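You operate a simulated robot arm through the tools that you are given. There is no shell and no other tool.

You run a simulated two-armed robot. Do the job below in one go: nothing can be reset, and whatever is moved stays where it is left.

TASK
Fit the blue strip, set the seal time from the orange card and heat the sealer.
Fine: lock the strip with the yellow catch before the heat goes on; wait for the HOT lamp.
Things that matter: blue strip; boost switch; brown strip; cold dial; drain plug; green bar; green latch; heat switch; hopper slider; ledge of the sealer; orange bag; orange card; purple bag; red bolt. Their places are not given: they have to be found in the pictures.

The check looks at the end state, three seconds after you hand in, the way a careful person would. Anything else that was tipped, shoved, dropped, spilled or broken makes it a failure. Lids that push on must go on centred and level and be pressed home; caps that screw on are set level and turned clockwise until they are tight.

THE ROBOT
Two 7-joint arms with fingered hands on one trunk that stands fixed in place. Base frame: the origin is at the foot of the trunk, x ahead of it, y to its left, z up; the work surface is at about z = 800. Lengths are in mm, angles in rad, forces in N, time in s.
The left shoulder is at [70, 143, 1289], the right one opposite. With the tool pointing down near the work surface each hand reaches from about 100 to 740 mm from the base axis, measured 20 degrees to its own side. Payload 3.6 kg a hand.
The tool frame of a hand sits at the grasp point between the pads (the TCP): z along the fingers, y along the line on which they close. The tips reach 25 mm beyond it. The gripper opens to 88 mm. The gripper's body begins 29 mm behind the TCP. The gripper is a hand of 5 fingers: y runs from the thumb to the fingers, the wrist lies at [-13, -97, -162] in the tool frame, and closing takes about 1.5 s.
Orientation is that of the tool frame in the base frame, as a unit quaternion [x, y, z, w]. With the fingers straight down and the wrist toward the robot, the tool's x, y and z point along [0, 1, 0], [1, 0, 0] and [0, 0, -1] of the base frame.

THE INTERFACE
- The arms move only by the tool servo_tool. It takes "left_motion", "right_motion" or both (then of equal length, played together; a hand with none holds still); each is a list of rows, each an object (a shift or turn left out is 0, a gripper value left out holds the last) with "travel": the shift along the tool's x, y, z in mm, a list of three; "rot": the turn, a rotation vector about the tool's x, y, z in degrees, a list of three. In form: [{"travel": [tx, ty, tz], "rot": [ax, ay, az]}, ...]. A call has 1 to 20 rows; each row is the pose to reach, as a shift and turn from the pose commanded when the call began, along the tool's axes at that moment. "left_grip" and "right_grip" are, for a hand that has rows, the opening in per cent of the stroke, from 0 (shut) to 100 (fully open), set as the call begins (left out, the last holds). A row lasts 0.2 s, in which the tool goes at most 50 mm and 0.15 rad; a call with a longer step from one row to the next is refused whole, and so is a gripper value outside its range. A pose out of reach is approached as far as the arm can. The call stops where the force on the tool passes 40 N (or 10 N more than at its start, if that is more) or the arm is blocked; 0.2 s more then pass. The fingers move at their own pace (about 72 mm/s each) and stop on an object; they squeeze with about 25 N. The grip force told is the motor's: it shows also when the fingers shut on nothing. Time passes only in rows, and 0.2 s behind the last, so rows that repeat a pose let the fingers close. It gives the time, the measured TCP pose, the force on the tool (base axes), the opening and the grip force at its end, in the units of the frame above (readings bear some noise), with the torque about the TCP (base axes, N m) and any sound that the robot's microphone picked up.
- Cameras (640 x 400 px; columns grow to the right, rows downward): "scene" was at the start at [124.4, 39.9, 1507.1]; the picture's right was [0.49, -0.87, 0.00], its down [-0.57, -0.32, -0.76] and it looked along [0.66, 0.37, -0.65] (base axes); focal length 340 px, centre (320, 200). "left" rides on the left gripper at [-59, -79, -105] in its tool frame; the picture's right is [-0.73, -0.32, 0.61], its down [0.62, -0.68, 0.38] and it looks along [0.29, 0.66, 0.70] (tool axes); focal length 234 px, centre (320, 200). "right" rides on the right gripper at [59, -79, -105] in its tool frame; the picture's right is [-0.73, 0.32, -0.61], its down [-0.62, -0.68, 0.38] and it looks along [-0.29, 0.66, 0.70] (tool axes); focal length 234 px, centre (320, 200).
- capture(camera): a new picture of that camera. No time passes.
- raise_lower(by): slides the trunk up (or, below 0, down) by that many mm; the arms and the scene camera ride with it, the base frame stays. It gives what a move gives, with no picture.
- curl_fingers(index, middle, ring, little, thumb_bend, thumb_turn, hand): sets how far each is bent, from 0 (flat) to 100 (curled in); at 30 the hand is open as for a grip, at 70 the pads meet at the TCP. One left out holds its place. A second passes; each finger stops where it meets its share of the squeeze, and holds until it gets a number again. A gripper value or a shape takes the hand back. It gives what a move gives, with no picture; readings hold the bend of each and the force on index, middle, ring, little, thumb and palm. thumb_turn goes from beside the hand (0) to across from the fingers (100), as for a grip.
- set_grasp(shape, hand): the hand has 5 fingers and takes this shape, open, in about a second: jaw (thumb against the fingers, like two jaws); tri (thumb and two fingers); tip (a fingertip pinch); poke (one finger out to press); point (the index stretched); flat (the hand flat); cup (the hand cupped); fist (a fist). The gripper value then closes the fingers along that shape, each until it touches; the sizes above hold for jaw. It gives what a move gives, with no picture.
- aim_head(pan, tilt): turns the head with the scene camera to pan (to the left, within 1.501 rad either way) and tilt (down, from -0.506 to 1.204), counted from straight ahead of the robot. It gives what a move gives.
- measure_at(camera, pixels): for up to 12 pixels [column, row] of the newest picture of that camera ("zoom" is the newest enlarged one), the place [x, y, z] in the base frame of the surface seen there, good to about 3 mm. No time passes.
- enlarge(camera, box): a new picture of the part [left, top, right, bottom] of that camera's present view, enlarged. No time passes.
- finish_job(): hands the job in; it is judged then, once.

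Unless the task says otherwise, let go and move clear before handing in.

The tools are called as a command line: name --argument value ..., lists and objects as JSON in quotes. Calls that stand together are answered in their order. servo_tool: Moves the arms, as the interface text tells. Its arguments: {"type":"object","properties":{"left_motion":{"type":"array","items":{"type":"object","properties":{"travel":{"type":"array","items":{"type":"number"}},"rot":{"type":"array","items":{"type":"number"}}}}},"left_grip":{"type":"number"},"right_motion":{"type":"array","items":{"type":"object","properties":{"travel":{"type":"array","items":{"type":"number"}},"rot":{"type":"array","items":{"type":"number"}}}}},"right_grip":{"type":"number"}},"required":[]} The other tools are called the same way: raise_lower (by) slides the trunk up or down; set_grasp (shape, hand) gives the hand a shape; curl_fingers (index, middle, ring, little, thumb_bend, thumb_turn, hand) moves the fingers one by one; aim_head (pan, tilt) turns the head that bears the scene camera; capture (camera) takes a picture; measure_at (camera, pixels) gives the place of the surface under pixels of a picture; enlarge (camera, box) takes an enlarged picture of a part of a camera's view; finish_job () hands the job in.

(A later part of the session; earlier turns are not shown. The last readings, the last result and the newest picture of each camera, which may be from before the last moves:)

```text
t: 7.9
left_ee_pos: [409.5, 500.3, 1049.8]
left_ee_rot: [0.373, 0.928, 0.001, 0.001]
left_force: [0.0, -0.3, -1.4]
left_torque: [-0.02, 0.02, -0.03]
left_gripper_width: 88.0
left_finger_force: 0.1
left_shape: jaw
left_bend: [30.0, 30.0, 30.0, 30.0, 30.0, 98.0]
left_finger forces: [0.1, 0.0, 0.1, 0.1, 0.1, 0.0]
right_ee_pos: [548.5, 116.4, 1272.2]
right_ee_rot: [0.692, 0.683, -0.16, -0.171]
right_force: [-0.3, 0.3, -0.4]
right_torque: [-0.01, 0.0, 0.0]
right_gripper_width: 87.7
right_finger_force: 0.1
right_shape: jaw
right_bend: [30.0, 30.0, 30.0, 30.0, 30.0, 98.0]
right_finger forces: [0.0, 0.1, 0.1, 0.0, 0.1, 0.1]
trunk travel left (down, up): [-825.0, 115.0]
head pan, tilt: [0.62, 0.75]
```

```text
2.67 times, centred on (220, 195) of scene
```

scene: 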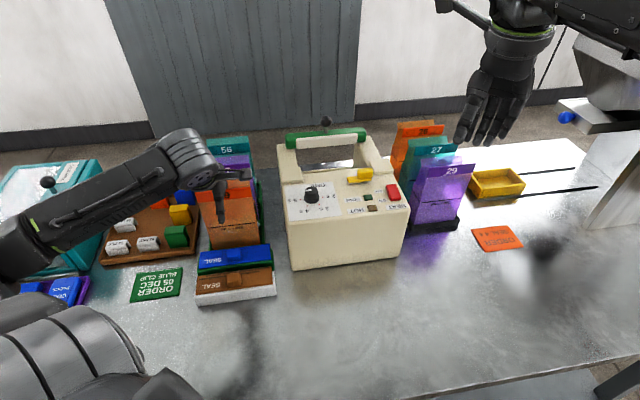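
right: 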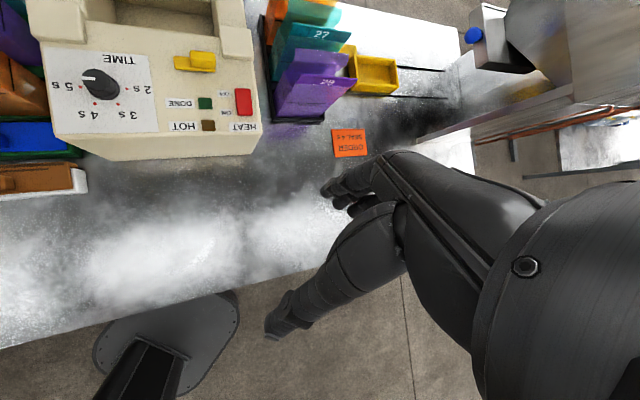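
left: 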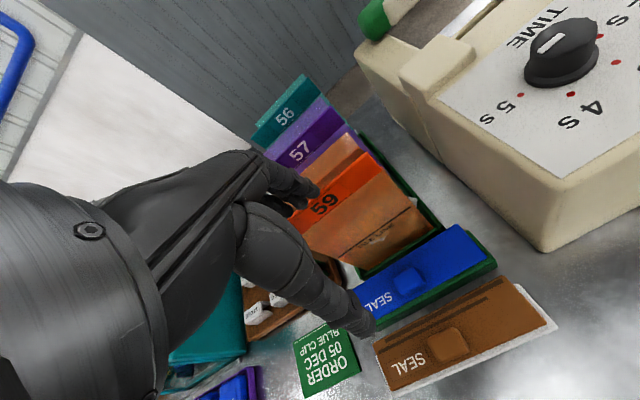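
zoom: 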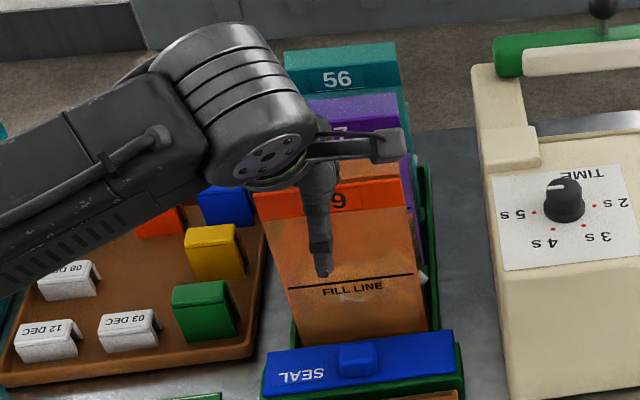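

Bag 59's face stands vertical at about 53 mm behind the handle centre, so a fully open jaw could touch it. I'll look at the hand's own shape to choose a slimmer grasp.

enlarge --camera "scene" --box '[430, 20, 560, 160]'

enlarge --camera "scene" --box '[140, 110, 270, 240]'

enlarge --camera "left" --box '[160, 130, 400, 350]'

measure_at --camera "left" --pixels '[[360, 325], [340, 300], [300, 260], [270, 235], [310, 190], [290, 180], [270, 165], [295, 200], [245, 155], [220, 170], [180, 190], [250, 250]]'

```text
2.86 times, centred on (495, 90) of scene
```

zoom: 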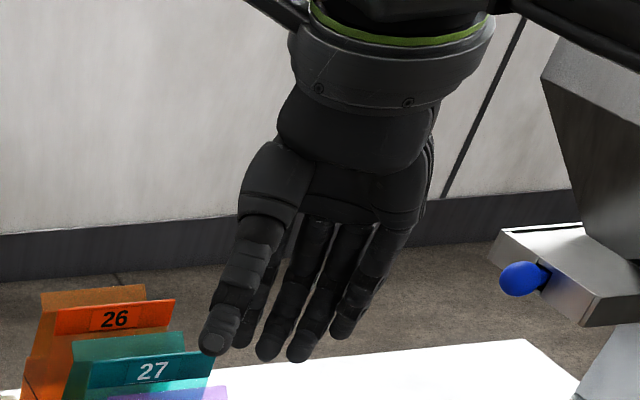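

```text
3.08 times, centred on (205, 175) of scene
```

zoom: 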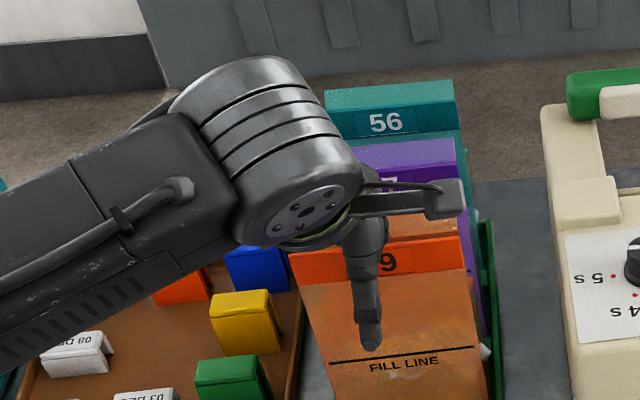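

```text
1.82 times, centred on (280, 240) of left
```

zoom: 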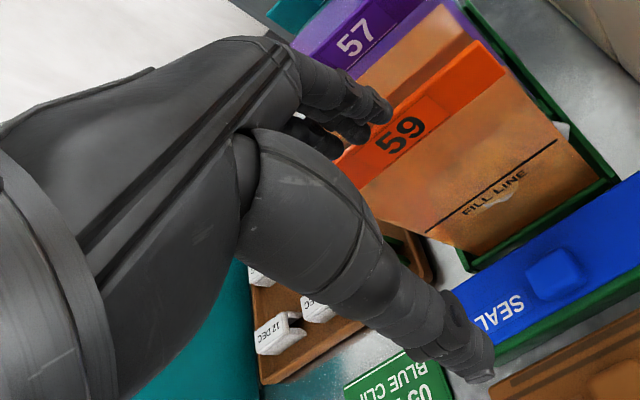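

```text
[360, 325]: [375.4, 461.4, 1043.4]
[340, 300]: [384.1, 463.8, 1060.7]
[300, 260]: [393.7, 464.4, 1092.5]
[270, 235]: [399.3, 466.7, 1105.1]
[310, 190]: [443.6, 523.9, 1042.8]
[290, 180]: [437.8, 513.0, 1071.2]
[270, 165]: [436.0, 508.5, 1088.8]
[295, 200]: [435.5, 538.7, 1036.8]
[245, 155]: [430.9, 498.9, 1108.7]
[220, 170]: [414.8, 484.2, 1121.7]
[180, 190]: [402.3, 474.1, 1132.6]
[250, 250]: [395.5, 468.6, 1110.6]
```

The jaw half-closed (about 44 mm) leaves roughly 18 mm to the bag. I'll lower the left hand over the handle with the grip at 50%, stopping above it to check.

servo_tool --left_motion '[{"travel": [3.2, 6.9, 0]}, {"travel": [3.2, 6.9, 0]}, {"travel": [3.2, 6.9, 0]}, {"travel": [3.2, 6.9, 30]}, {"travel": [3.2, 6.9, 65]}, {"travel": [3.2, 6.9, 100]}, {"travel": [3.2, 6.9, 135]}, {"travel": [3.2, 6.9, 135]}]' --left_grip 50

capture --camera "left"

enlarge --camera "scene" --box '[170, 160, 300, 310]'

enlarge --camera "left" --box '[260, 150, 420, 320]'

```text
t: 9.7
left_ee_pos: [411.1, 507.7, 914.3]
left_ee_rot: [0.375, 0.927, 0.0, 0.0]
left_force: [-0.4, 0.7, 0.5]
left_torque: [-0.01, 0.02, 0.0]
left_gripper_width: 44.4
left_finger_force: 0.0
left_shape: jaw
left_bend: [74.0, 44.0, 41.0, 41.0, 69.0, 100.0]
left_finger forces: [0.0, 0.0, 0.0, 0.1, 0.1, 0.0]
right_ee_pos: [549.5, 115.3, 1272.8]
right_ee_rot: [0.692, 0.683, -0.158, -0.173]
right_force: [-0.4, -0.6, -0.5]
right_torque: [0.02, 0.0, 0.01]
right_gripper_width: 87.8
right_finger_force: 0.1
right_shape: jaw
right_bend: [30.0, 30.0, 30.0, 30.0, 30.0, 98.0]
right_finger forces: [0.0, 0.0, 0.0, 0.1, 0.0, 0.1]
trunk travel left (down, up): [-825.0, 115.0]
head pan, tilt: [0.62, 0.75]
```

```text
taken
```

left: 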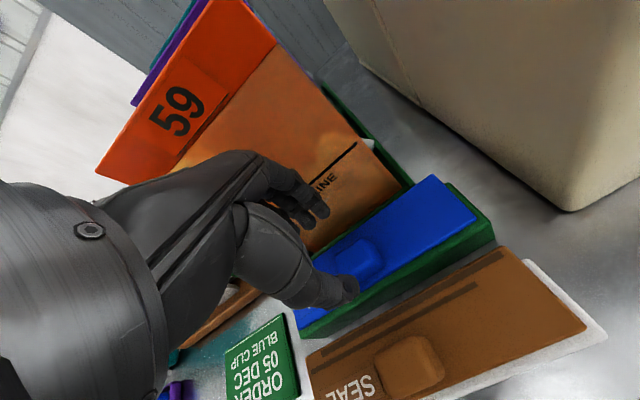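

```text
2.67 times, centred on (235, 235) of scene
```

zoom: 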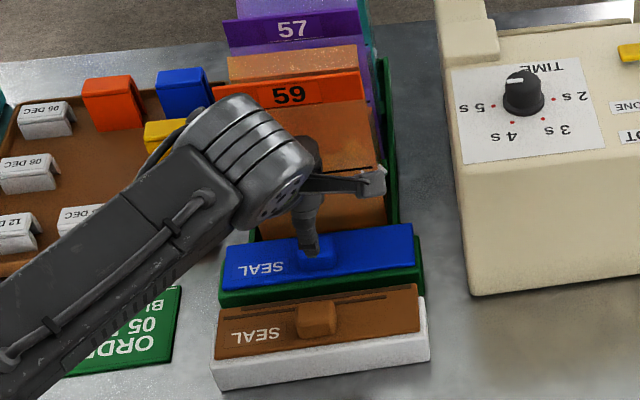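

```text
2.35 times, centred on (340, 235) of left
```

zoom: 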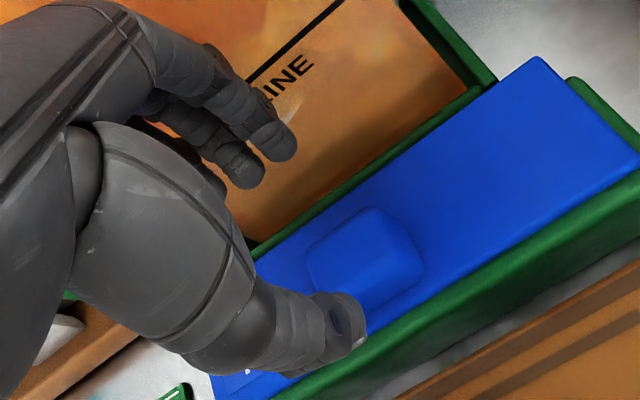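

The handle at zoom (362,248) sits almost exactly under the midpoint of the thumb and index tips. I'll lower to z≈873 so the tips straddle it, still open.

servo_tool --left_motion '[{"travel": [0, 0, 14]}, {"travel": [0, 0, 28]}, {"travel": [0, 0, 41]}, {"travel": [0, 0, 41]}]'

enlarge --camera "left" --box '[260, 150, 420, 320]'

enlarge --camera "scene" --box '[190, 200, 290, 300]'

```text
t: 10.7
left_ee_pos: [411.1, 508.6, 872.2]
left_ee_rot: [0.373, 0.928, 0.0, 0.0]
left_force: [0.1, -0.4, -0.7]
left_torque: [0.0, -0.02, -0.01]
left_gripper_width: 44.2
left_finger_force: 0.0
left_shape: jaw
left_bend: [74.0, 44.0, 41.0, 41.0, 69.0, 100.0]
left_finger forces: [0.0, 0.1, 0.1, 0.1, 0.0, 0.1]
right_ee_pos: [549.6, 114.4, 1273.9]
right_ee_rot: [0.692, 0.683, -0.158, -0.172]
right_force: [-0.6, 0.0, -0.5]
right_torque: [-0.02, 0.01, -0.01]
right_gripper_width: 88.1
right_finger_force: 0.1
right_shape: jaw
right_bend: [30.0, 30.0, 30.0, 30.0, 30.0, 98.0]
right_finger forces: [0.0, 0.0, 0.0, 0.0, 0.0, 0.1]
trunk travel left (down, up): [-825.0, 115.0]
head pan, tilt: [0.62, 0.75]
```

```text
2.35 times, centred on (340, 235) of left
```

zoom: 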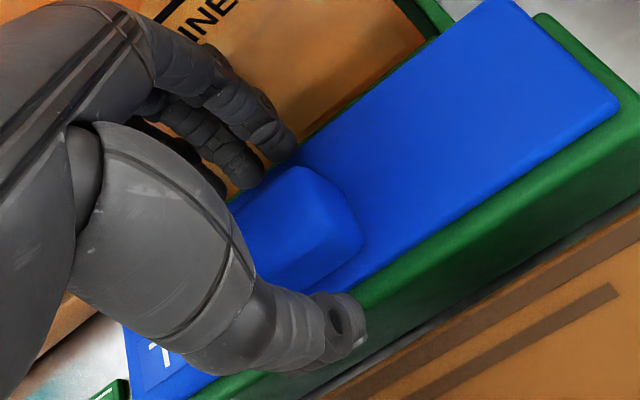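

```text
4.00 times, centred on (240, 250) of scene
```

zoom: 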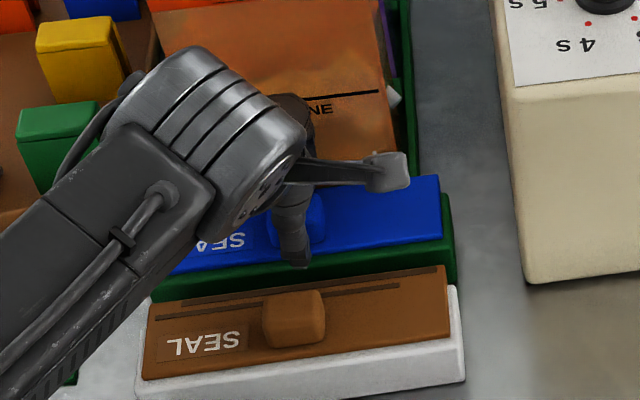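

The handle is between the thumb and the index and middle tips. I'll close the left hand on it.

servo_tool --left_motion '[{"travel": [0, 0, 0]}, {"travel": [0, 0, 0]}, {"travel": [0, 0, 0]}, {"travel": [0, 0, 0]}, {"travel": [0, 0, 0]}, {"travel": [0, 0, 0]}, {"travel": [0, 0, 0]}, {"travel": [0, 0, 0]}]' --left_grip 0

enlarge --camera "left" --box '[260, 150, 420, 320]'

enlarge --camera "scene" --box '[190, 200, 290, 300]'

```text
t: 12.5
left_ee_pos: [412.3, 508.4, 874.1]
left_ee_rot: [0.373, 0.928, 0.001, 0.0]
left_force: [-0.1, 0.3, 0.2]
left_torque: [-0.01, -0.03, 0.01]
left_gripper_width: 19.4
left_finger_force: 25.0
left_shape: jaw
left_bend: [73.0, 58.0, 66.0, 65.0, 75.0, 100.0]
left_finger forces: [13.5, 7.4, 0.2, 0.0, 21.5, 0.0]
right_ee_pos: [549.3, 114.0, 1273.0]
right_ee_rot: [0.692, 0.683, -0.159, -0.172]
right_force: [-0.1, -0.9, 0.2]
right_torque: [0.0, 0.0, 0.0]
right_gripper_width: 87.7
right_finger_force: 0.1
right_shape: jaw
right_bend: [30.0, 30.0, 30.0, 30.0, 30.0, 98.0]
right_finger forces: [0.1, 0.1, 0.0, 0.0, 0.0, 0.0]
trunk travel left (down, up): [-825.0, 115.0]
head pan, tilt: [0.62, 0.75]
```

```text
2.35 times, centred on (340, 235) of left
```

zoom: 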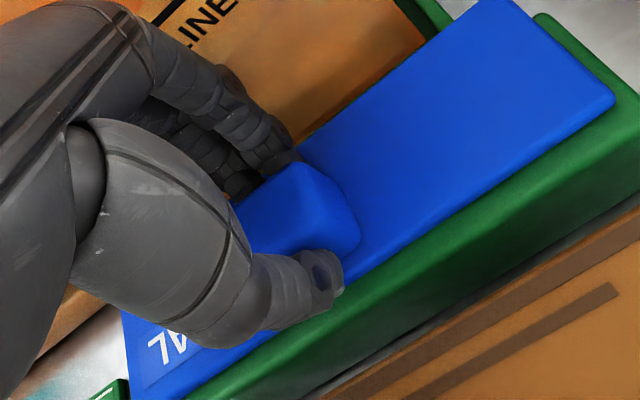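

```text
4.00 times, centred on (240, 250) of scene
```

zoom: 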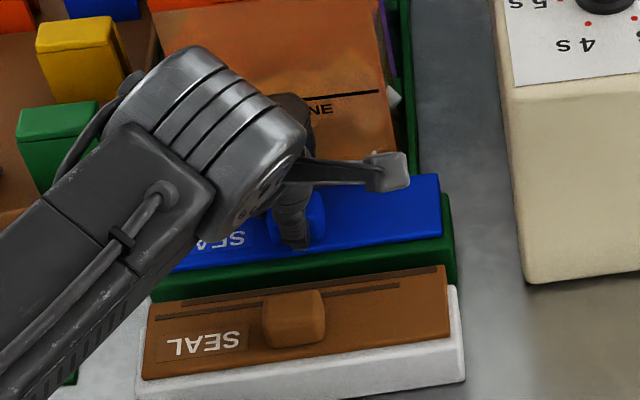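

The hand is holding the handle (19.4 mm wide, index 13.5, middle 7.4, thumb 21.5 N). I'll lift it straight up slowly and look.

servo_tool --left_motion '[{"travel": [0, 0, -5]}, {"travel": [0, 0, -12]}, {"travel": [0, 0, -20]}, {"travel": [0, 0, -28]}, {"travel": [0, 0, -36]}, {"travel": [0, 0, -36]}]'

capture --camera "left"

enlarge --camera "scene" --box '[180, 190, 300, 300]'

```text
t: 13.9
left_ee_pos: [410.8, 507.9, 909.3]
left_ee_rot: [0.374, 0.928, 0.0, 0.0]
left_force: [-0.1, 0.8, -1.6]
left_torque: [0.02, 0.0, 0.02]
left_gripper_width: 19.3
left_finger_force: 25.1
left_shape: jaw
left_bend: [73.0, 58.0, 66.0, 65.0, 75.0, 100.0]
left_finger forces: [13.9, 7.5, 0.1, 0.0, 21.4, 0.0]
right_ee_pos: [549.2, 115.5, 1273.1]
right_ee_rot: [0.692, 0.683, -0.158, -0.172]
right_force: [-0.7, 0.2, 0.8]
right_torque: [0.01, -0.02, 0.05]
right_gripper_width: 87.9
right_finger_force: 0.1
right_shape: jaw
right_bend: [30.0, 30.0, 30.0, 30.0, 30.0, 98.0]
right_finger forces: [0.1, 0.0, 0.1, 0.0, 0.0, 0.0]
trunk travel left (down, up): [-825.0, 115.0]
head pan, tilt: [0.62, 0.75]
```

```text
taken
```

left: 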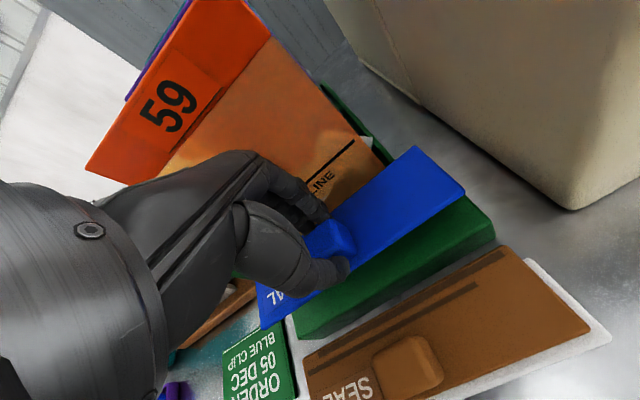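

```text
3.64 times, centred on (240, 245) of scene
```

zoom: 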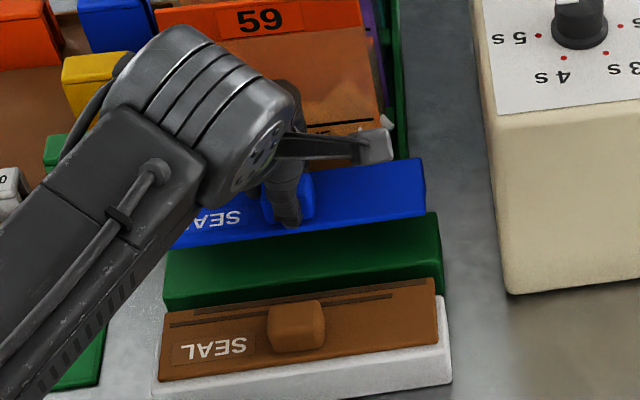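

The strip came out cleanly and the holder stayed put. Before carrying it over, I'll use the right camera at high zoom to measure the blocks, rear edge and catch precisely.

capture --camera "right"

enlarge --camera "right" --box '[30, 0, 130, 60]'

measure_at --camera "zoom" --pixels '[[120, 120], [270, 150], [260, 210], [100, 190], [290, 200], [320, 200], [350, 160], [340, 210], [450, 180], [290, 150], [290, 170], [310, 140]]'

enlarge --camera "right" --box '[160, 0, 270, 80]'

measure_at --camera "zoom" --pixels '[[420, 150], [440, 240], [410, 210], [400, 190], [300, 170], [200, 170], [300, 140], [200, 140], [395, 140], [500, 240], [520, 150], [120, 150]]'

```text
taken
```

right: 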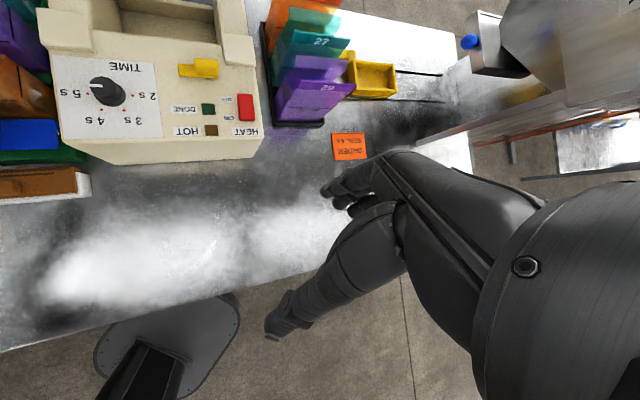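

```text
6.40 times, centred on (80, 30) of right
```

zoom: 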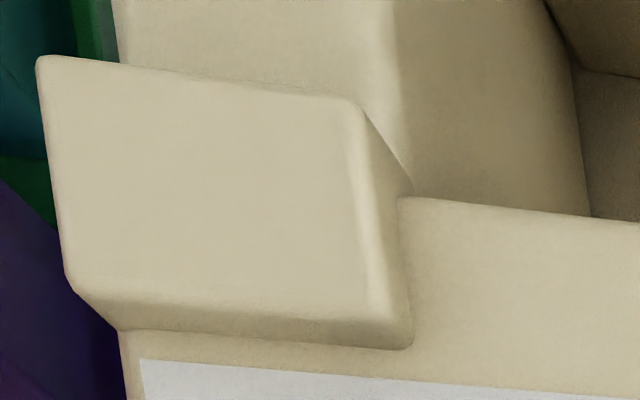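

```text
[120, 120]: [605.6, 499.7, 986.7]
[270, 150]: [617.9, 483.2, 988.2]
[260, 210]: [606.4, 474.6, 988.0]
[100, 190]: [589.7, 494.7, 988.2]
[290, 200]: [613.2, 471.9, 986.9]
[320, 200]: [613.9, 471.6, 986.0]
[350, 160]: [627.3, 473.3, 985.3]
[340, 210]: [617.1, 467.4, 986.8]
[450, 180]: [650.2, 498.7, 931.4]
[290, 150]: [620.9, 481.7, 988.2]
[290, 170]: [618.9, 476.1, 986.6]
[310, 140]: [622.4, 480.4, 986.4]
```

```text
5.00 times, centred on (215, 40) of right
```

zoom: 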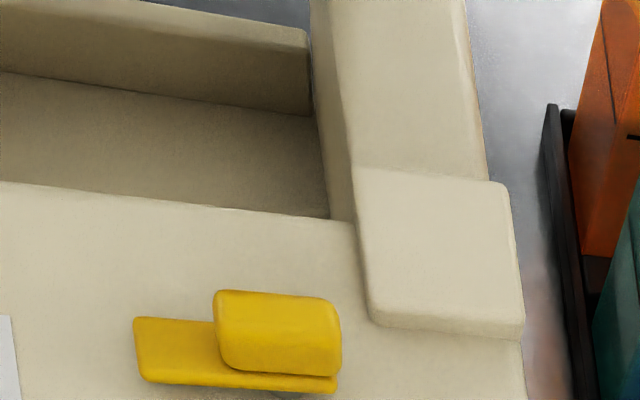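

```text
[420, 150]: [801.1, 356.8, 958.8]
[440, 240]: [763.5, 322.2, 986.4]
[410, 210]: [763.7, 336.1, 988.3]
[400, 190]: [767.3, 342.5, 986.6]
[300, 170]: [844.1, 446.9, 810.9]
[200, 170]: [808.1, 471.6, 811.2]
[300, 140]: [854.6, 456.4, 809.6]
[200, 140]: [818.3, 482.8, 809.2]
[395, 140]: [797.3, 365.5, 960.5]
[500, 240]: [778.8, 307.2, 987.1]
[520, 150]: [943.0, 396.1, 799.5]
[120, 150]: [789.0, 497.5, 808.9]
```

The panel's rear edge is about 38 mm behind the block fronts and the blocks reach about 12 mm further back. Next I'll measure the held strip's width and thickness.

enlarge --camera "left" --box '[350, 130, 480, 240]'

measure_at --camera "zoom" --pixels '[[265, 70], [280, 85], [310, 110], [340, 135], [375, 165], [395, 185], [150, 150], [170, 175], [210, 210], [240, 245], [262, 270], [265, 285]]'

enlarge --camera "left" --box '[240, 190, 380, 340]'

measure_at --camera "zoom" --pixels '[[370, 145], [345, 160], [390, 170], [330, 190], [380, 195], [400, 205], [210, 310], [225, 350], [250, 330], [190, 290], [340, 130], [410, 150]]'

```text
3.64 times, centred on (415, 185) of left
```

zoom: 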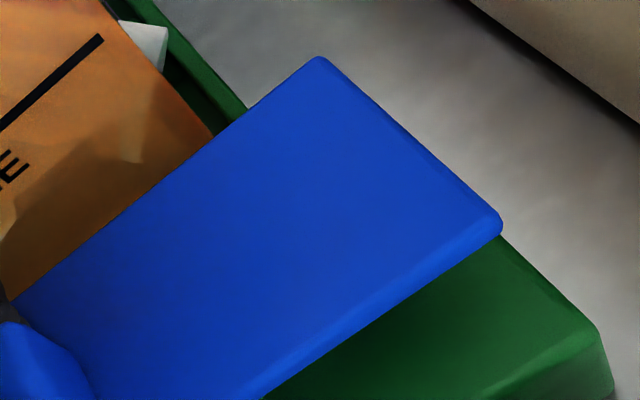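

```text
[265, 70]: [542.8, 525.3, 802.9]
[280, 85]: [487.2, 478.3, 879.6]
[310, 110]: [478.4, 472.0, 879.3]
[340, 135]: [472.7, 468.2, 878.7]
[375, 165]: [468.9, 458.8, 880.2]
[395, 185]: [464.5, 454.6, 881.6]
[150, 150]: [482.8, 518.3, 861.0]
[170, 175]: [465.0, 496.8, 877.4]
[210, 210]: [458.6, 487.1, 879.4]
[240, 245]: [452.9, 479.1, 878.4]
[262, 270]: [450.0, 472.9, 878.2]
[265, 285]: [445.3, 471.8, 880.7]
```

```text
2.67 times, centred on (310, 265) of left
```

zoom: 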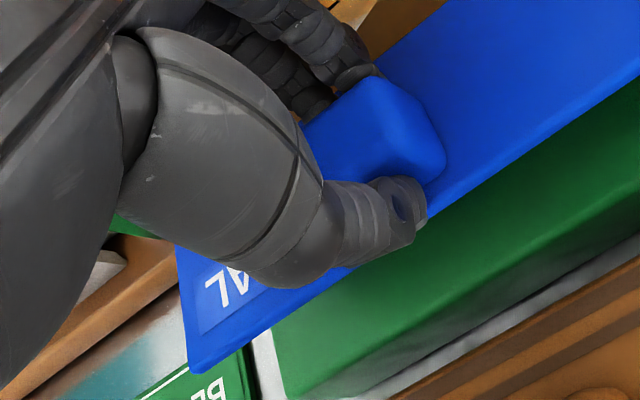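

```text
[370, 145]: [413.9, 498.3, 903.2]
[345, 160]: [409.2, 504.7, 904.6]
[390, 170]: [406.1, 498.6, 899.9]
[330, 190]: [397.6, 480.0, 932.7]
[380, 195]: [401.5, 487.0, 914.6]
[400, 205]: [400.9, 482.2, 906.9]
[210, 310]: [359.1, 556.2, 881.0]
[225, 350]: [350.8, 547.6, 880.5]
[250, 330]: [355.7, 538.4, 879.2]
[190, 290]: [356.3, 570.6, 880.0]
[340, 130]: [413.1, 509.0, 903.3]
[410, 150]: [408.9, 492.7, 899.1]
```

The strip is about 170 x 50 mm and my grasp is centred along its length and about 6 mm in front of its centre line. I'll raise it clear above the sealer's height and look at its side profile.

servo_tool --left_motion '[{"travel": [0, 0, -30]}, {"travel": [0, 0, -65]}, {"travel": [0, 0, -100]}, {"travel": [0, 0, -135]}, {"travel": [0, 0, -170]}, {"travel": [0, 0, -200]}, {"travel": [0, 0, -200]}]'

enlarge --camera "scene" --box '[160, 100, 300, 230]'

enlarge --camera "left" --box '[240, 130, 480, 340]'

```text
t: 15.5
left_ee_pos: [412.8, 506.6, 1109.5]
left_ee_rot: [0.375, 0.927, 0.0, -0.001]
left_force: [-0.1, 0.1, -0.8]
left_torque: [-0.02, 0.01, 0.0]
left_gripper_width: 19.5
left_finger_force: 25.0
left_shape: jaw
left_bend: [73.0, 58.0, 66.0, 65.0, 76.0, 100.0]
left_finger forces: [14.0, 7.4, 0.3, 0.0, 21.5, 0.0]
right_ee_pos: [549.2, 115.0, 1273.1]
right_ee_rot: [0.692, 0.683, -0.158, -0.171]
right_force: [0.1, 0.1, -0.1]
right_torque: [0.04, 0.02, -0.02]
right_gripper_width: 87.8
right_finger_force: 0.1
right_shape: jaw
right_bend: [30.0, 30.0, 30.0, 30.0, 30.0, 98.0]
right_finger forces: [0.1, 0.0, 0.0, 0.1, 0.0, 0.0]
trunk travel left (down, up): [-825.0, 115.0]
head pan, tilt: [0.62, 0.75]
```

```text
3.08 times, centred on (230, 165) of scene
```

zoom: 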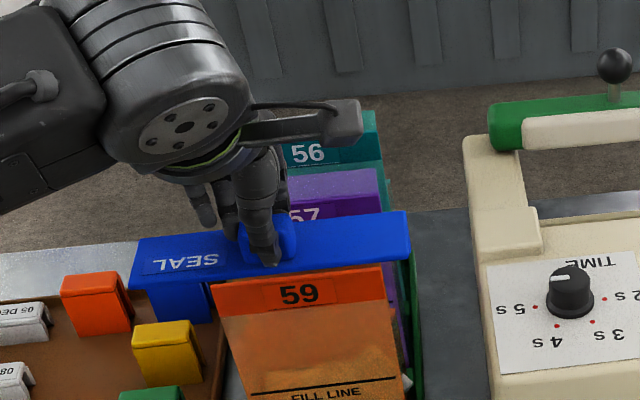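

```text
1.90 times, centred on (360, 235) of left
```

zoom: 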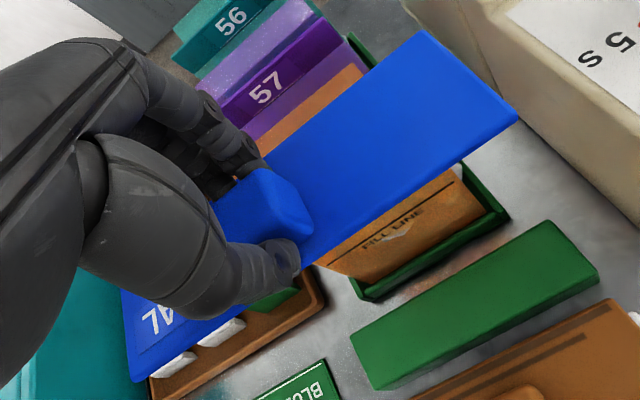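

The strip hangs level and is thin. I'll carry it at this height to a hover above the ledge between the blocks.

servo_tool --left_motion '[{"travel": [-34, 13, 0]}, {"travel": [-68, 26, 0]}, {"travel": [-102, 39, 0]}, {"travel": [-136, 52, 0]}, {"travel": [-170, 65, 0]}, {"travel": [-204, 78, 0]}, {"travel": [-238, 91, 0]}, {"travel": [-268, 102, 0]}, {"travel": [-268, 102, 0]}]'

capture --camera "right"

capture --camera "scene"

capture --camera "left"

```text
t: 17.5
left_ee_pos: [673.1, 395.4, 1108.9]
left_ee_rot: [0.375, 0.927, 0.0, 0.001]
left_force: [-0.3, -0.5, -1.1]
left_torque: [0.0, -0.03, -0.01]
left_gripper_width: 19.6
left_finger_force: 25.0
left_shape: jaw
left_bend: [73.0, 58.0, 66.0, 65.0, 76.0, 100.0]
left_finger forces: [14.0, 7.4, 0.0, 0.1, 21.4, 0.0]
right_ee_pos: [550.4, 114.6, 1273.5]
right_ee_rot: [0.692, 0.683, -0.158, -0.171]
right_force: [-0.2, 0.0, -0.2]
right_torque: [0.01, -0.04, -0.01]
right_gripper_width: 88.0
right_finger_force: 0.0
right_shape: jaw
right_bend: [30.0, 30.0, 30.0, 30.0, 30.0, 98.0]
right_finger forces: [0.0, 0.0, 0.1, 0.0, 0.0, 0.0]
trunk travel left (down, up): [-825.0, 115.0]
head pan, tilt: [0.62, 0.75]
```

```text
taken
```

right: 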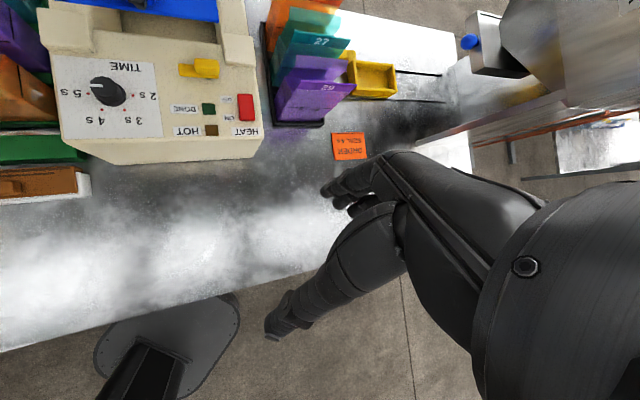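

```text
taken
```

scene: 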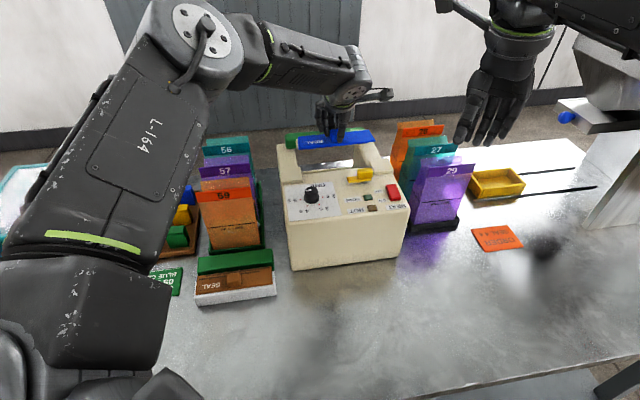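

```text
taken
```

left: 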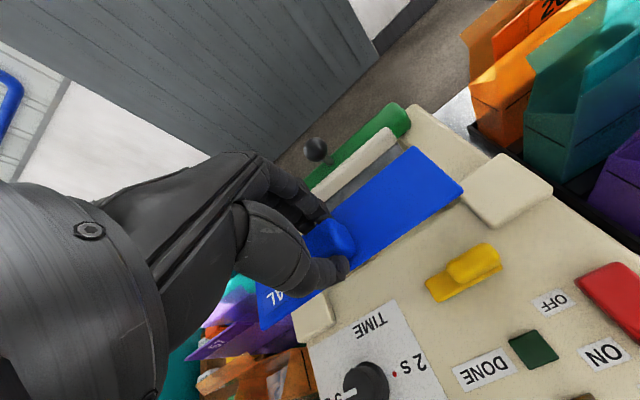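

The strip hovers above the sealer and the left camera now sees the right block, catch and strip edge closely. I'll measure these.

enlarge --camera "left" --box '[420, 140, 570, 250]'

measure_at --camera "zoom" --pixels '[[200, 175], [240, 215], [280, 250], [310, 290], [195, 225], [250, 290], [300, 325], [400, 245], [350, 80], [160, 60], [190, 165], [315, 305]]'

enlarge --camera "left" --box '[410, 225, 520, 315]'

measure_at --camera "zoom" --pixels '[[110, 210], [140, 300], [200, 270], [95, 215], [150, 310], [230, 160], [380, 80], [410, 140], [280, 240], [240, 190], [330, 110], [390, 165]]'

```text
3.64 times, centred on (495, 195) of left
```

zoom: 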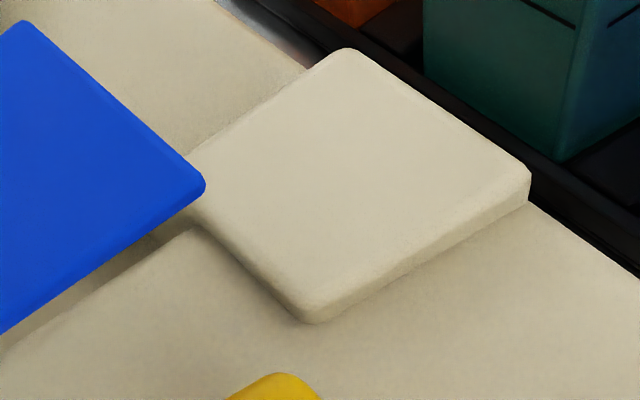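

```text
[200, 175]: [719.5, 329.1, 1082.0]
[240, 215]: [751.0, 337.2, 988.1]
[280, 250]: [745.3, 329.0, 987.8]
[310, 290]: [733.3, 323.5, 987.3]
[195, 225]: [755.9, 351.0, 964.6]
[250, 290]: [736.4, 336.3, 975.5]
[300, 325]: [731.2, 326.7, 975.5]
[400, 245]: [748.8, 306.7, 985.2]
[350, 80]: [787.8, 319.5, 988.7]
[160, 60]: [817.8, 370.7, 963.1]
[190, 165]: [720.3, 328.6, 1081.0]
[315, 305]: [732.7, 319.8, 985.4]
```

```text
4.44 times, centred on (465, 270) of left
```

zoom: 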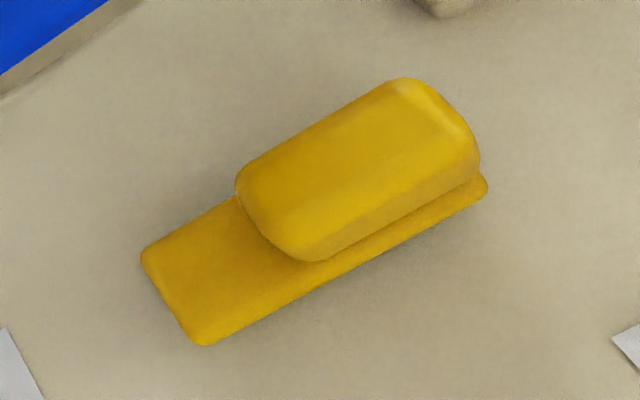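

```text
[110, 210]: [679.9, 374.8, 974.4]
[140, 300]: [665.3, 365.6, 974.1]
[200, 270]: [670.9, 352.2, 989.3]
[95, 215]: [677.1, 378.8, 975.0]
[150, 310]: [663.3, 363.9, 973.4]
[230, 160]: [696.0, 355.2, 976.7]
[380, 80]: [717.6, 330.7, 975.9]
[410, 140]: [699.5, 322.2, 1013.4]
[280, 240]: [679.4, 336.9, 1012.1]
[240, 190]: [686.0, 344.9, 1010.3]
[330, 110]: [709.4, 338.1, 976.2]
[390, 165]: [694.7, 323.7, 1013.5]
```

The blocks' inner faces are at u≈-11 and 165 (176 mm apart) and span v≈60-105; the catch pivots at about u 134, v 39.5 with its arm pointing left. I'll shift the strip 3 mm to the rear and lower it to just above block height.

servo_tool --left_motion '[{"travel": [0, 3, 16]}, {"travel": [0, 3, 32]}, {"travel": [0, 3, 48]}, {"travel": [0, 3, 64]}, {"travel": [0, 3, 76]}, {"travel": [0, 3, 76]}]'

capture --camera "left"

enlarge --camera "scene" --box '[270, 110, 420, 230]'

enlarge --camera "right" --box '[20, 0, 270, 100]'

```text
t: 18.9
left_ee_pos: [646.6, 401.8, 1053.2]
left_ee_rot: [0.374, 0.927, 0.0, 0.001]
left_force: [-0.1, -0.3, -1.1]
left_torque: [-0.02, 0.01, -0.01]
left_gripper_width: 19.5
left_finger_force: 25.0
left_shape: jaw
left_bend: [73.0, 58.0, 66.0, 65.0, 76.0, 100.0]
left_finger forces: [14.0, 7.4, 0.2, 0.1, 21.3, 0.0]
left hand out of reach, approached as far as the arm can: row 1, 2, 3, 4, 5, 6
right_ee_pos: [549.9, 114.4, 1272.5]
right_ee_rot: [0.692, 0.683, -0.159, -0.171]
right_force: [0.0, 0.5, -0.1]
right_torque: [0.0, 0.02, 0.0]
right_gripper_width: 88.2
right_finger_force: 0.1
right_shape: jaw
right_bend: [30.0, 30.0, 30.0, 30.0, 30.0, 98.0]
right_finger forces: [0.1, 0.0, 0.0, 0.0, 0.1, 0.0]
trunk travel left (down, up): [-825.0, 115.0]
head pan, tilt: [0.62, 0.75]
```

```text
taken
```

left: 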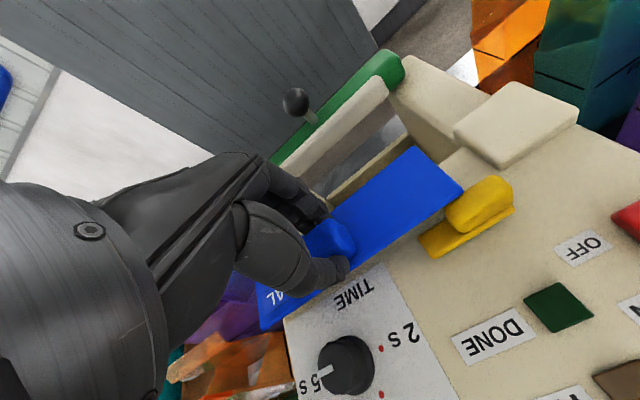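

```text
3.33 times, centred on (345, 170) of scene
```

zoom: 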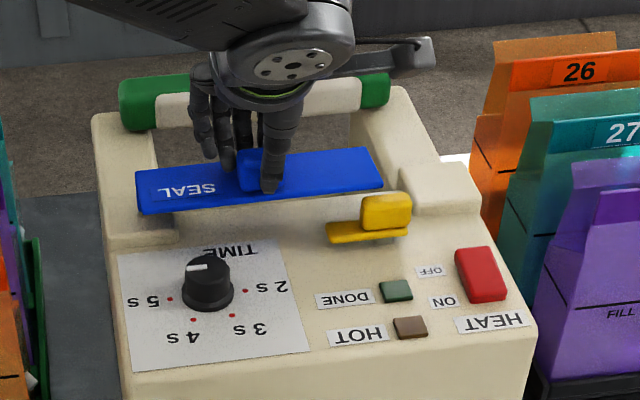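

```text
2.56 times, centred on (145, 50) of right
```

zoom: 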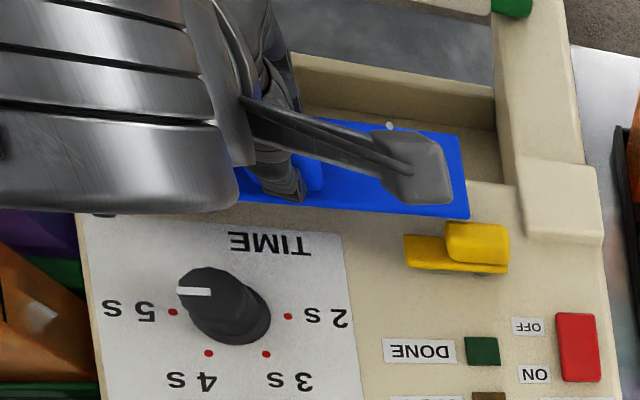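

The arm reached its limit while descending and drifted to (647,402,1053). At the hover it was level with the shoulder, so I'll go back up there and then lower the trunk instead, which keeps the arm's shape.

servo_tool --left_motion '[{"travel": [0, -3, -25]}, {"travel": [0, -3, -50]}, {"travel": [0, -3, -76]}, {"travel": [0, -3, -76]}, {"travel": [0, -3, -76]}]'

```text
t: 20.1
left_ee_pos: [644.5, 399.1, 1129.4]
left_ee_rot: [0.374, 0.927, 0.001, 0.0]
left_force: [-0.6, -0.2, -0.3]
left_torque: [0.02, 0.0, 0.0]
left_gripper_width: 19.4
left_finger_force: 25.0
left_shape: jaw
left_bend: [73.0, 58.0, 66.0, 65.0, 76.0, 100.0]
left_finger forces: [14.0, 7.3, 0.1, 0.0, 21.4, 0.0]
right_ee_pos: [550.4, 114.5, 1273.2]
right_ee_rot: [0.692, 0.684, -0.158, -0.171]
right_force: [-0.5, 0.3, -0.2]
right_torque: [0.01, 0.03, -0.01]
right_gripper_width: 87.9
right_finger_force: 0.1
right_shape: jaw
right_bend: [30.0, 30.0, 30.0, 30.0, 30.0, 98.0]
right_finger forces: [0.0, 0.1, 0.0, 0.0, 0.0, 0.0]
trunk travel left (down, up): [-825.0, 115.0]
head pan, tilt: [0.62, 0.75]
```

The commanded pose is clipped to what the arm reached, so I am now at (645,399,1129). I'll test whether the full target (677,397) is reachable a little higher up, before lowering the trunk.

servo_tool --left_motion '[{"travel": [-8, 7, -7]}, {"travel": [-16, 14, -14]}, {"travel": [-25, 21, -20]}, {"travel": [-25, 21, -20]}]'

```text
t: 21.1
left_ee_pos: [677.5, 397.4, 1150.3]
left_ee_rot: [0.373, 0.928, 0.001, 0.0]
left_force: [-0.6, 0.5, -0.7]
left_torque: [-0.03, -0.01, 0.01]
left_gripper_width: 19.1
left_finger_force: 24.8
left_shape: jaw
left_bend: [73.0, 58.0, 66.0, 65.0, 76.0, 100.0]
left_finger forces: [14.0, 7.3, 0.1, 0.0, 21.4, 0.0]
right_ee_pos: [549.8, 115.0, 1272.5]
right_ee_rot: [0.692, 0.683, -0.158, -0.171]
right_force: [0.1, 0.6, 0.0]
right_torque: [-0.02, 0.03, 0.0]
right_gripper_width: 88.0
right_finger_force: 0.1
right_shape: jaw
right_bend: [30.0, 30.0, 30.0, 30.0, 30.0, 98.0]
right_finger forces: [0.0, 0.0, 0.1, 0.0, 0.0, 0.0]
trunk travel left (down, up): [-825.0, 115.0]
head pan, tilt: [0.62, 0.75]
```

The target (677.5,397.4) is reachable at this height. I'll lower the trunk by 118 mm so the strip comes down to just above the blocks.

raise_lower --by -60

raise_lower --by -56

capture --camera "left"

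capture --camera "scene"

capture --camera "right"

```text
t: 22.1
left_ee_pos: [677.6, 396.3, 1089.4]
left_ee_rot: [0.374, 0.927, 0.001, 0.0]
left_force: [0.3, 0.8, -1.2]
left_torque: [-0.03, 0.02, 0.03]
left_gripper_width: 19.2
left_finger_force: 25.4
left_shape: jaw
left_bend: [73.0, 58.0, 66.0, 65.0, 76.0, 100.0]
left_finger forces: [14.0, 7.3, 0.1, 0.0, 21.2, 0.0]
right_ee_pos: [550.5, 115.8, 1213.2]
right_ee_rot: [0.691, 0.684, -0.159, -0.172]
right_force: [0.1, -0.4, -0.5]
right_torque: [-0.03, 0.0, 0.0]
right_gripper_width: 87.9
right_finger_force: 0.1
right_shape: jaw
right_bend: [30.0, 30.0, 30.0, 30.0, 30.0, 98.0]
right_finger forces: [0.0, 0.0, 0.1, 0.0, 0.0, 0.0]
trunk travel left (down, up): [-765.0, 175.0]
head pan, tilt: [0.62, 0.75]
```

```text
t: 23.1
left_ee_pos: [678.3, 396.5, 1034.0]
left_ee_rot: [0.374, 0.927, 0.0, 0.001]
left_force: [3.6, -1.5, 0.6]
left_torque: [0.15, -0.08, -0.05]
left_gripper_width: 19.5
left_finger_force: 24.8
left_shape: jaw
left_bend: [73.0, 58.0, 66.0, 65.0, 76.0, 100.0]
left_finger forces: [13.5, 9.2, 0.3, 0.0, 21.1, 0.0]
right_ee_pos: [550.3, 115.1, 1157.1]
right_ee_rot: [0.692, 0.683, -0.158, -0.172]
right_force: [0.2, 0.5, 0.1]
right_torque: [-0.01, 0.0, 0.01]
right_gripper_width: 87.7
right_finger_force: 0.1
right_shape: jaw
right_bend: [30.0, 30.0, 30.0, 30.0, 30.0, 98.0]
right_finger forces: [0.0, 0.1, 0.0, 0.1, 0.0, 0.0]
trunk travel left (down, up): [-709.0, 231.0]
head pan, tilt: [0.62, 0.75]
```

```text
taken
```

left: 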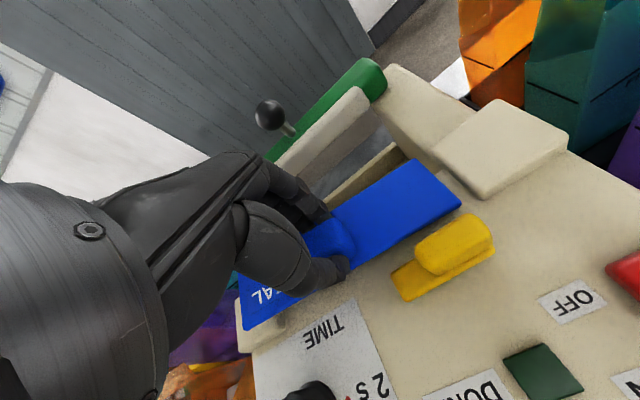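

```text
taken
```

scene: 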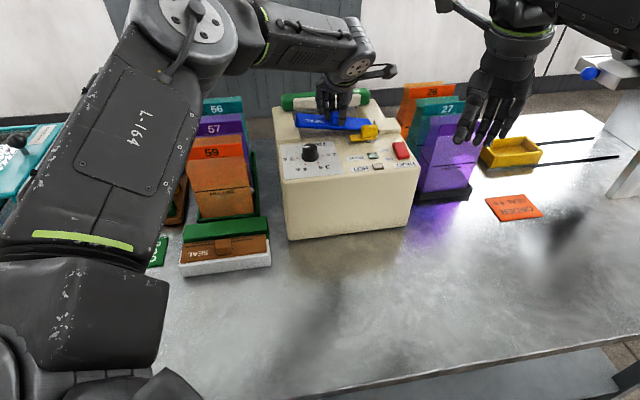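

```text
taken
```

right: 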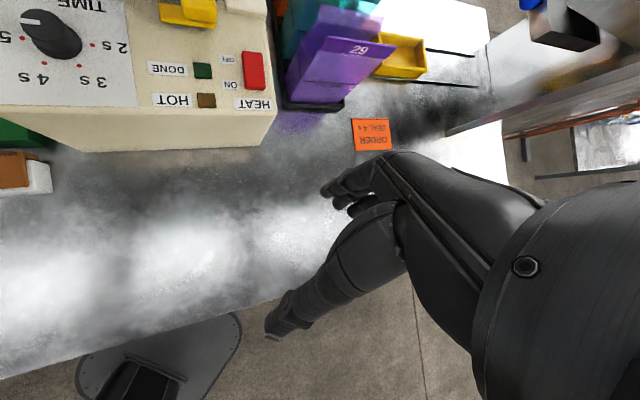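

A small force (3.6,-1.5) showed up along +u, so something may be touching the strip's left end. I'll look closely from the scene and left cameras.

enlarge --camera "scene" --box '[270, 80, 400, 190]'

enlarge --camera "left" --box '[210, 230, 350, 370]'

enlarge --camera "left" --box '[350, 130, 510, 320]'

```text
3.64 times, centred on (335, 135) of scene
```

zoom: 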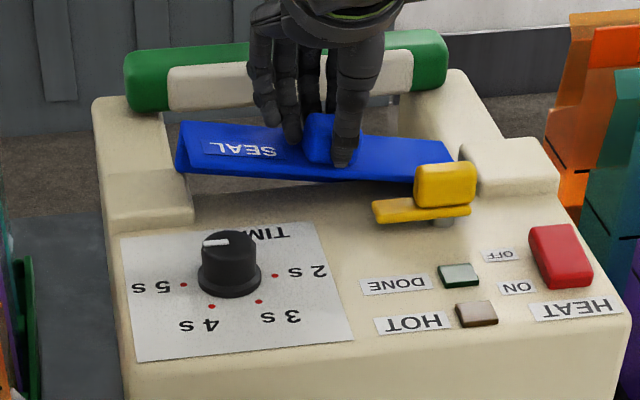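

```text
2.86 times, centred on (280, 300) of left
```

zoom: 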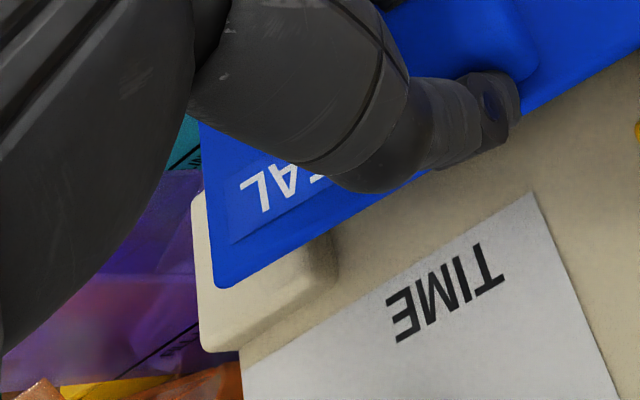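

```text
2.11 times, centred on (430, 225) of left
```

zoom: 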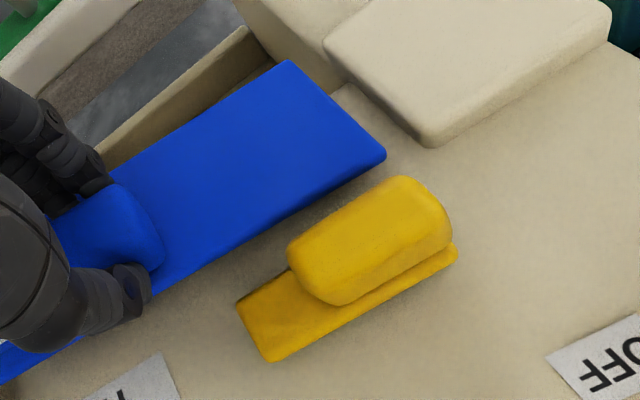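

The strip is tilted with its left end high, so its left end caught on the left block, or it hangs lower than I assumed. I'll measure the strip ends, the blocks and the empty holder's top to get its thickness.

enlarge --camera "scene" --box '[285, 95, 345, 145]'

measure_at --camera "zoom" --pixels '[[130, 160], [180, 180], [240, 190], [120, 200], [115, 230], [200, 220], [300, 230], [150, 300], [100, 280], [130, 260], [110, 185], [125, 235]]'

measure_at --camera "scene" --pixels '[[225, 230], [205, 232], [250, 225], [225, 238], [320, 122], [350, 124], [355, 130], [305, 118], [362, 120], [376, 125], [390, 125], [315, 140]]'

measure_at --camera "left" --pixels '[[450, 205], [435, 180], [415, 165], [400, 210], [370, 235], [330, 230], [345, 245], [255, 310], [290, 300], [480, 175], [460, 165], [470, 195]]'

```text
8.00 times, centred on (315, 120) of scene
```

zoom: 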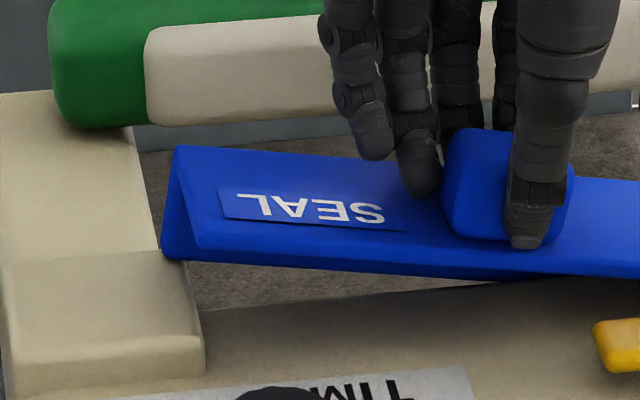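

```text
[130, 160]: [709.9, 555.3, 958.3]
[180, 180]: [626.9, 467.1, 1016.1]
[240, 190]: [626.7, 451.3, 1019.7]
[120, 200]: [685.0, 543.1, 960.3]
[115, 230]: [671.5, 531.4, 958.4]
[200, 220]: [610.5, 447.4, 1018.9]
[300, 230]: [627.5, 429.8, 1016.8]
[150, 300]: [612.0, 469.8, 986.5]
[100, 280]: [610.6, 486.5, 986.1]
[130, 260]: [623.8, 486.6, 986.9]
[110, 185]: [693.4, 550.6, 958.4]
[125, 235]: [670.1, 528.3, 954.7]
```

```text
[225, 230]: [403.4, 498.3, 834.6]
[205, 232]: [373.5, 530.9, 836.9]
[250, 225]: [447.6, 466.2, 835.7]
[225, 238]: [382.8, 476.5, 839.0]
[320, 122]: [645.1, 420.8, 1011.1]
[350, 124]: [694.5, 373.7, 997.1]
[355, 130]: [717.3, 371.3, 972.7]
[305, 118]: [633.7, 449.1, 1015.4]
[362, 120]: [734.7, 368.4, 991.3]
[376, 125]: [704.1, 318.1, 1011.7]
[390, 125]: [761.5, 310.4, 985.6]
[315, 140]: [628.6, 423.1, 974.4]
```

```text
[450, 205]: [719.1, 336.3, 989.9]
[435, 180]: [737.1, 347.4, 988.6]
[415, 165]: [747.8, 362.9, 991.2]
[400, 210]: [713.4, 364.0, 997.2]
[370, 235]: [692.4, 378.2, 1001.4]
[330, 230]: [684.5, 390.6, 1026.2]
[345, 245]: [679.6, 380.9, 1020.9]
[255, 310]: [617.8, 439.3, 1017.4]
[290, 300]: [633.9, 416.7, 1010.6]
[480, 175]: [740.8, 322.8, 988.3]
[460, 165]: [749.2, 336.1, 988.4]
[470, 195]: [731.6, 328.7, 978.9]
```

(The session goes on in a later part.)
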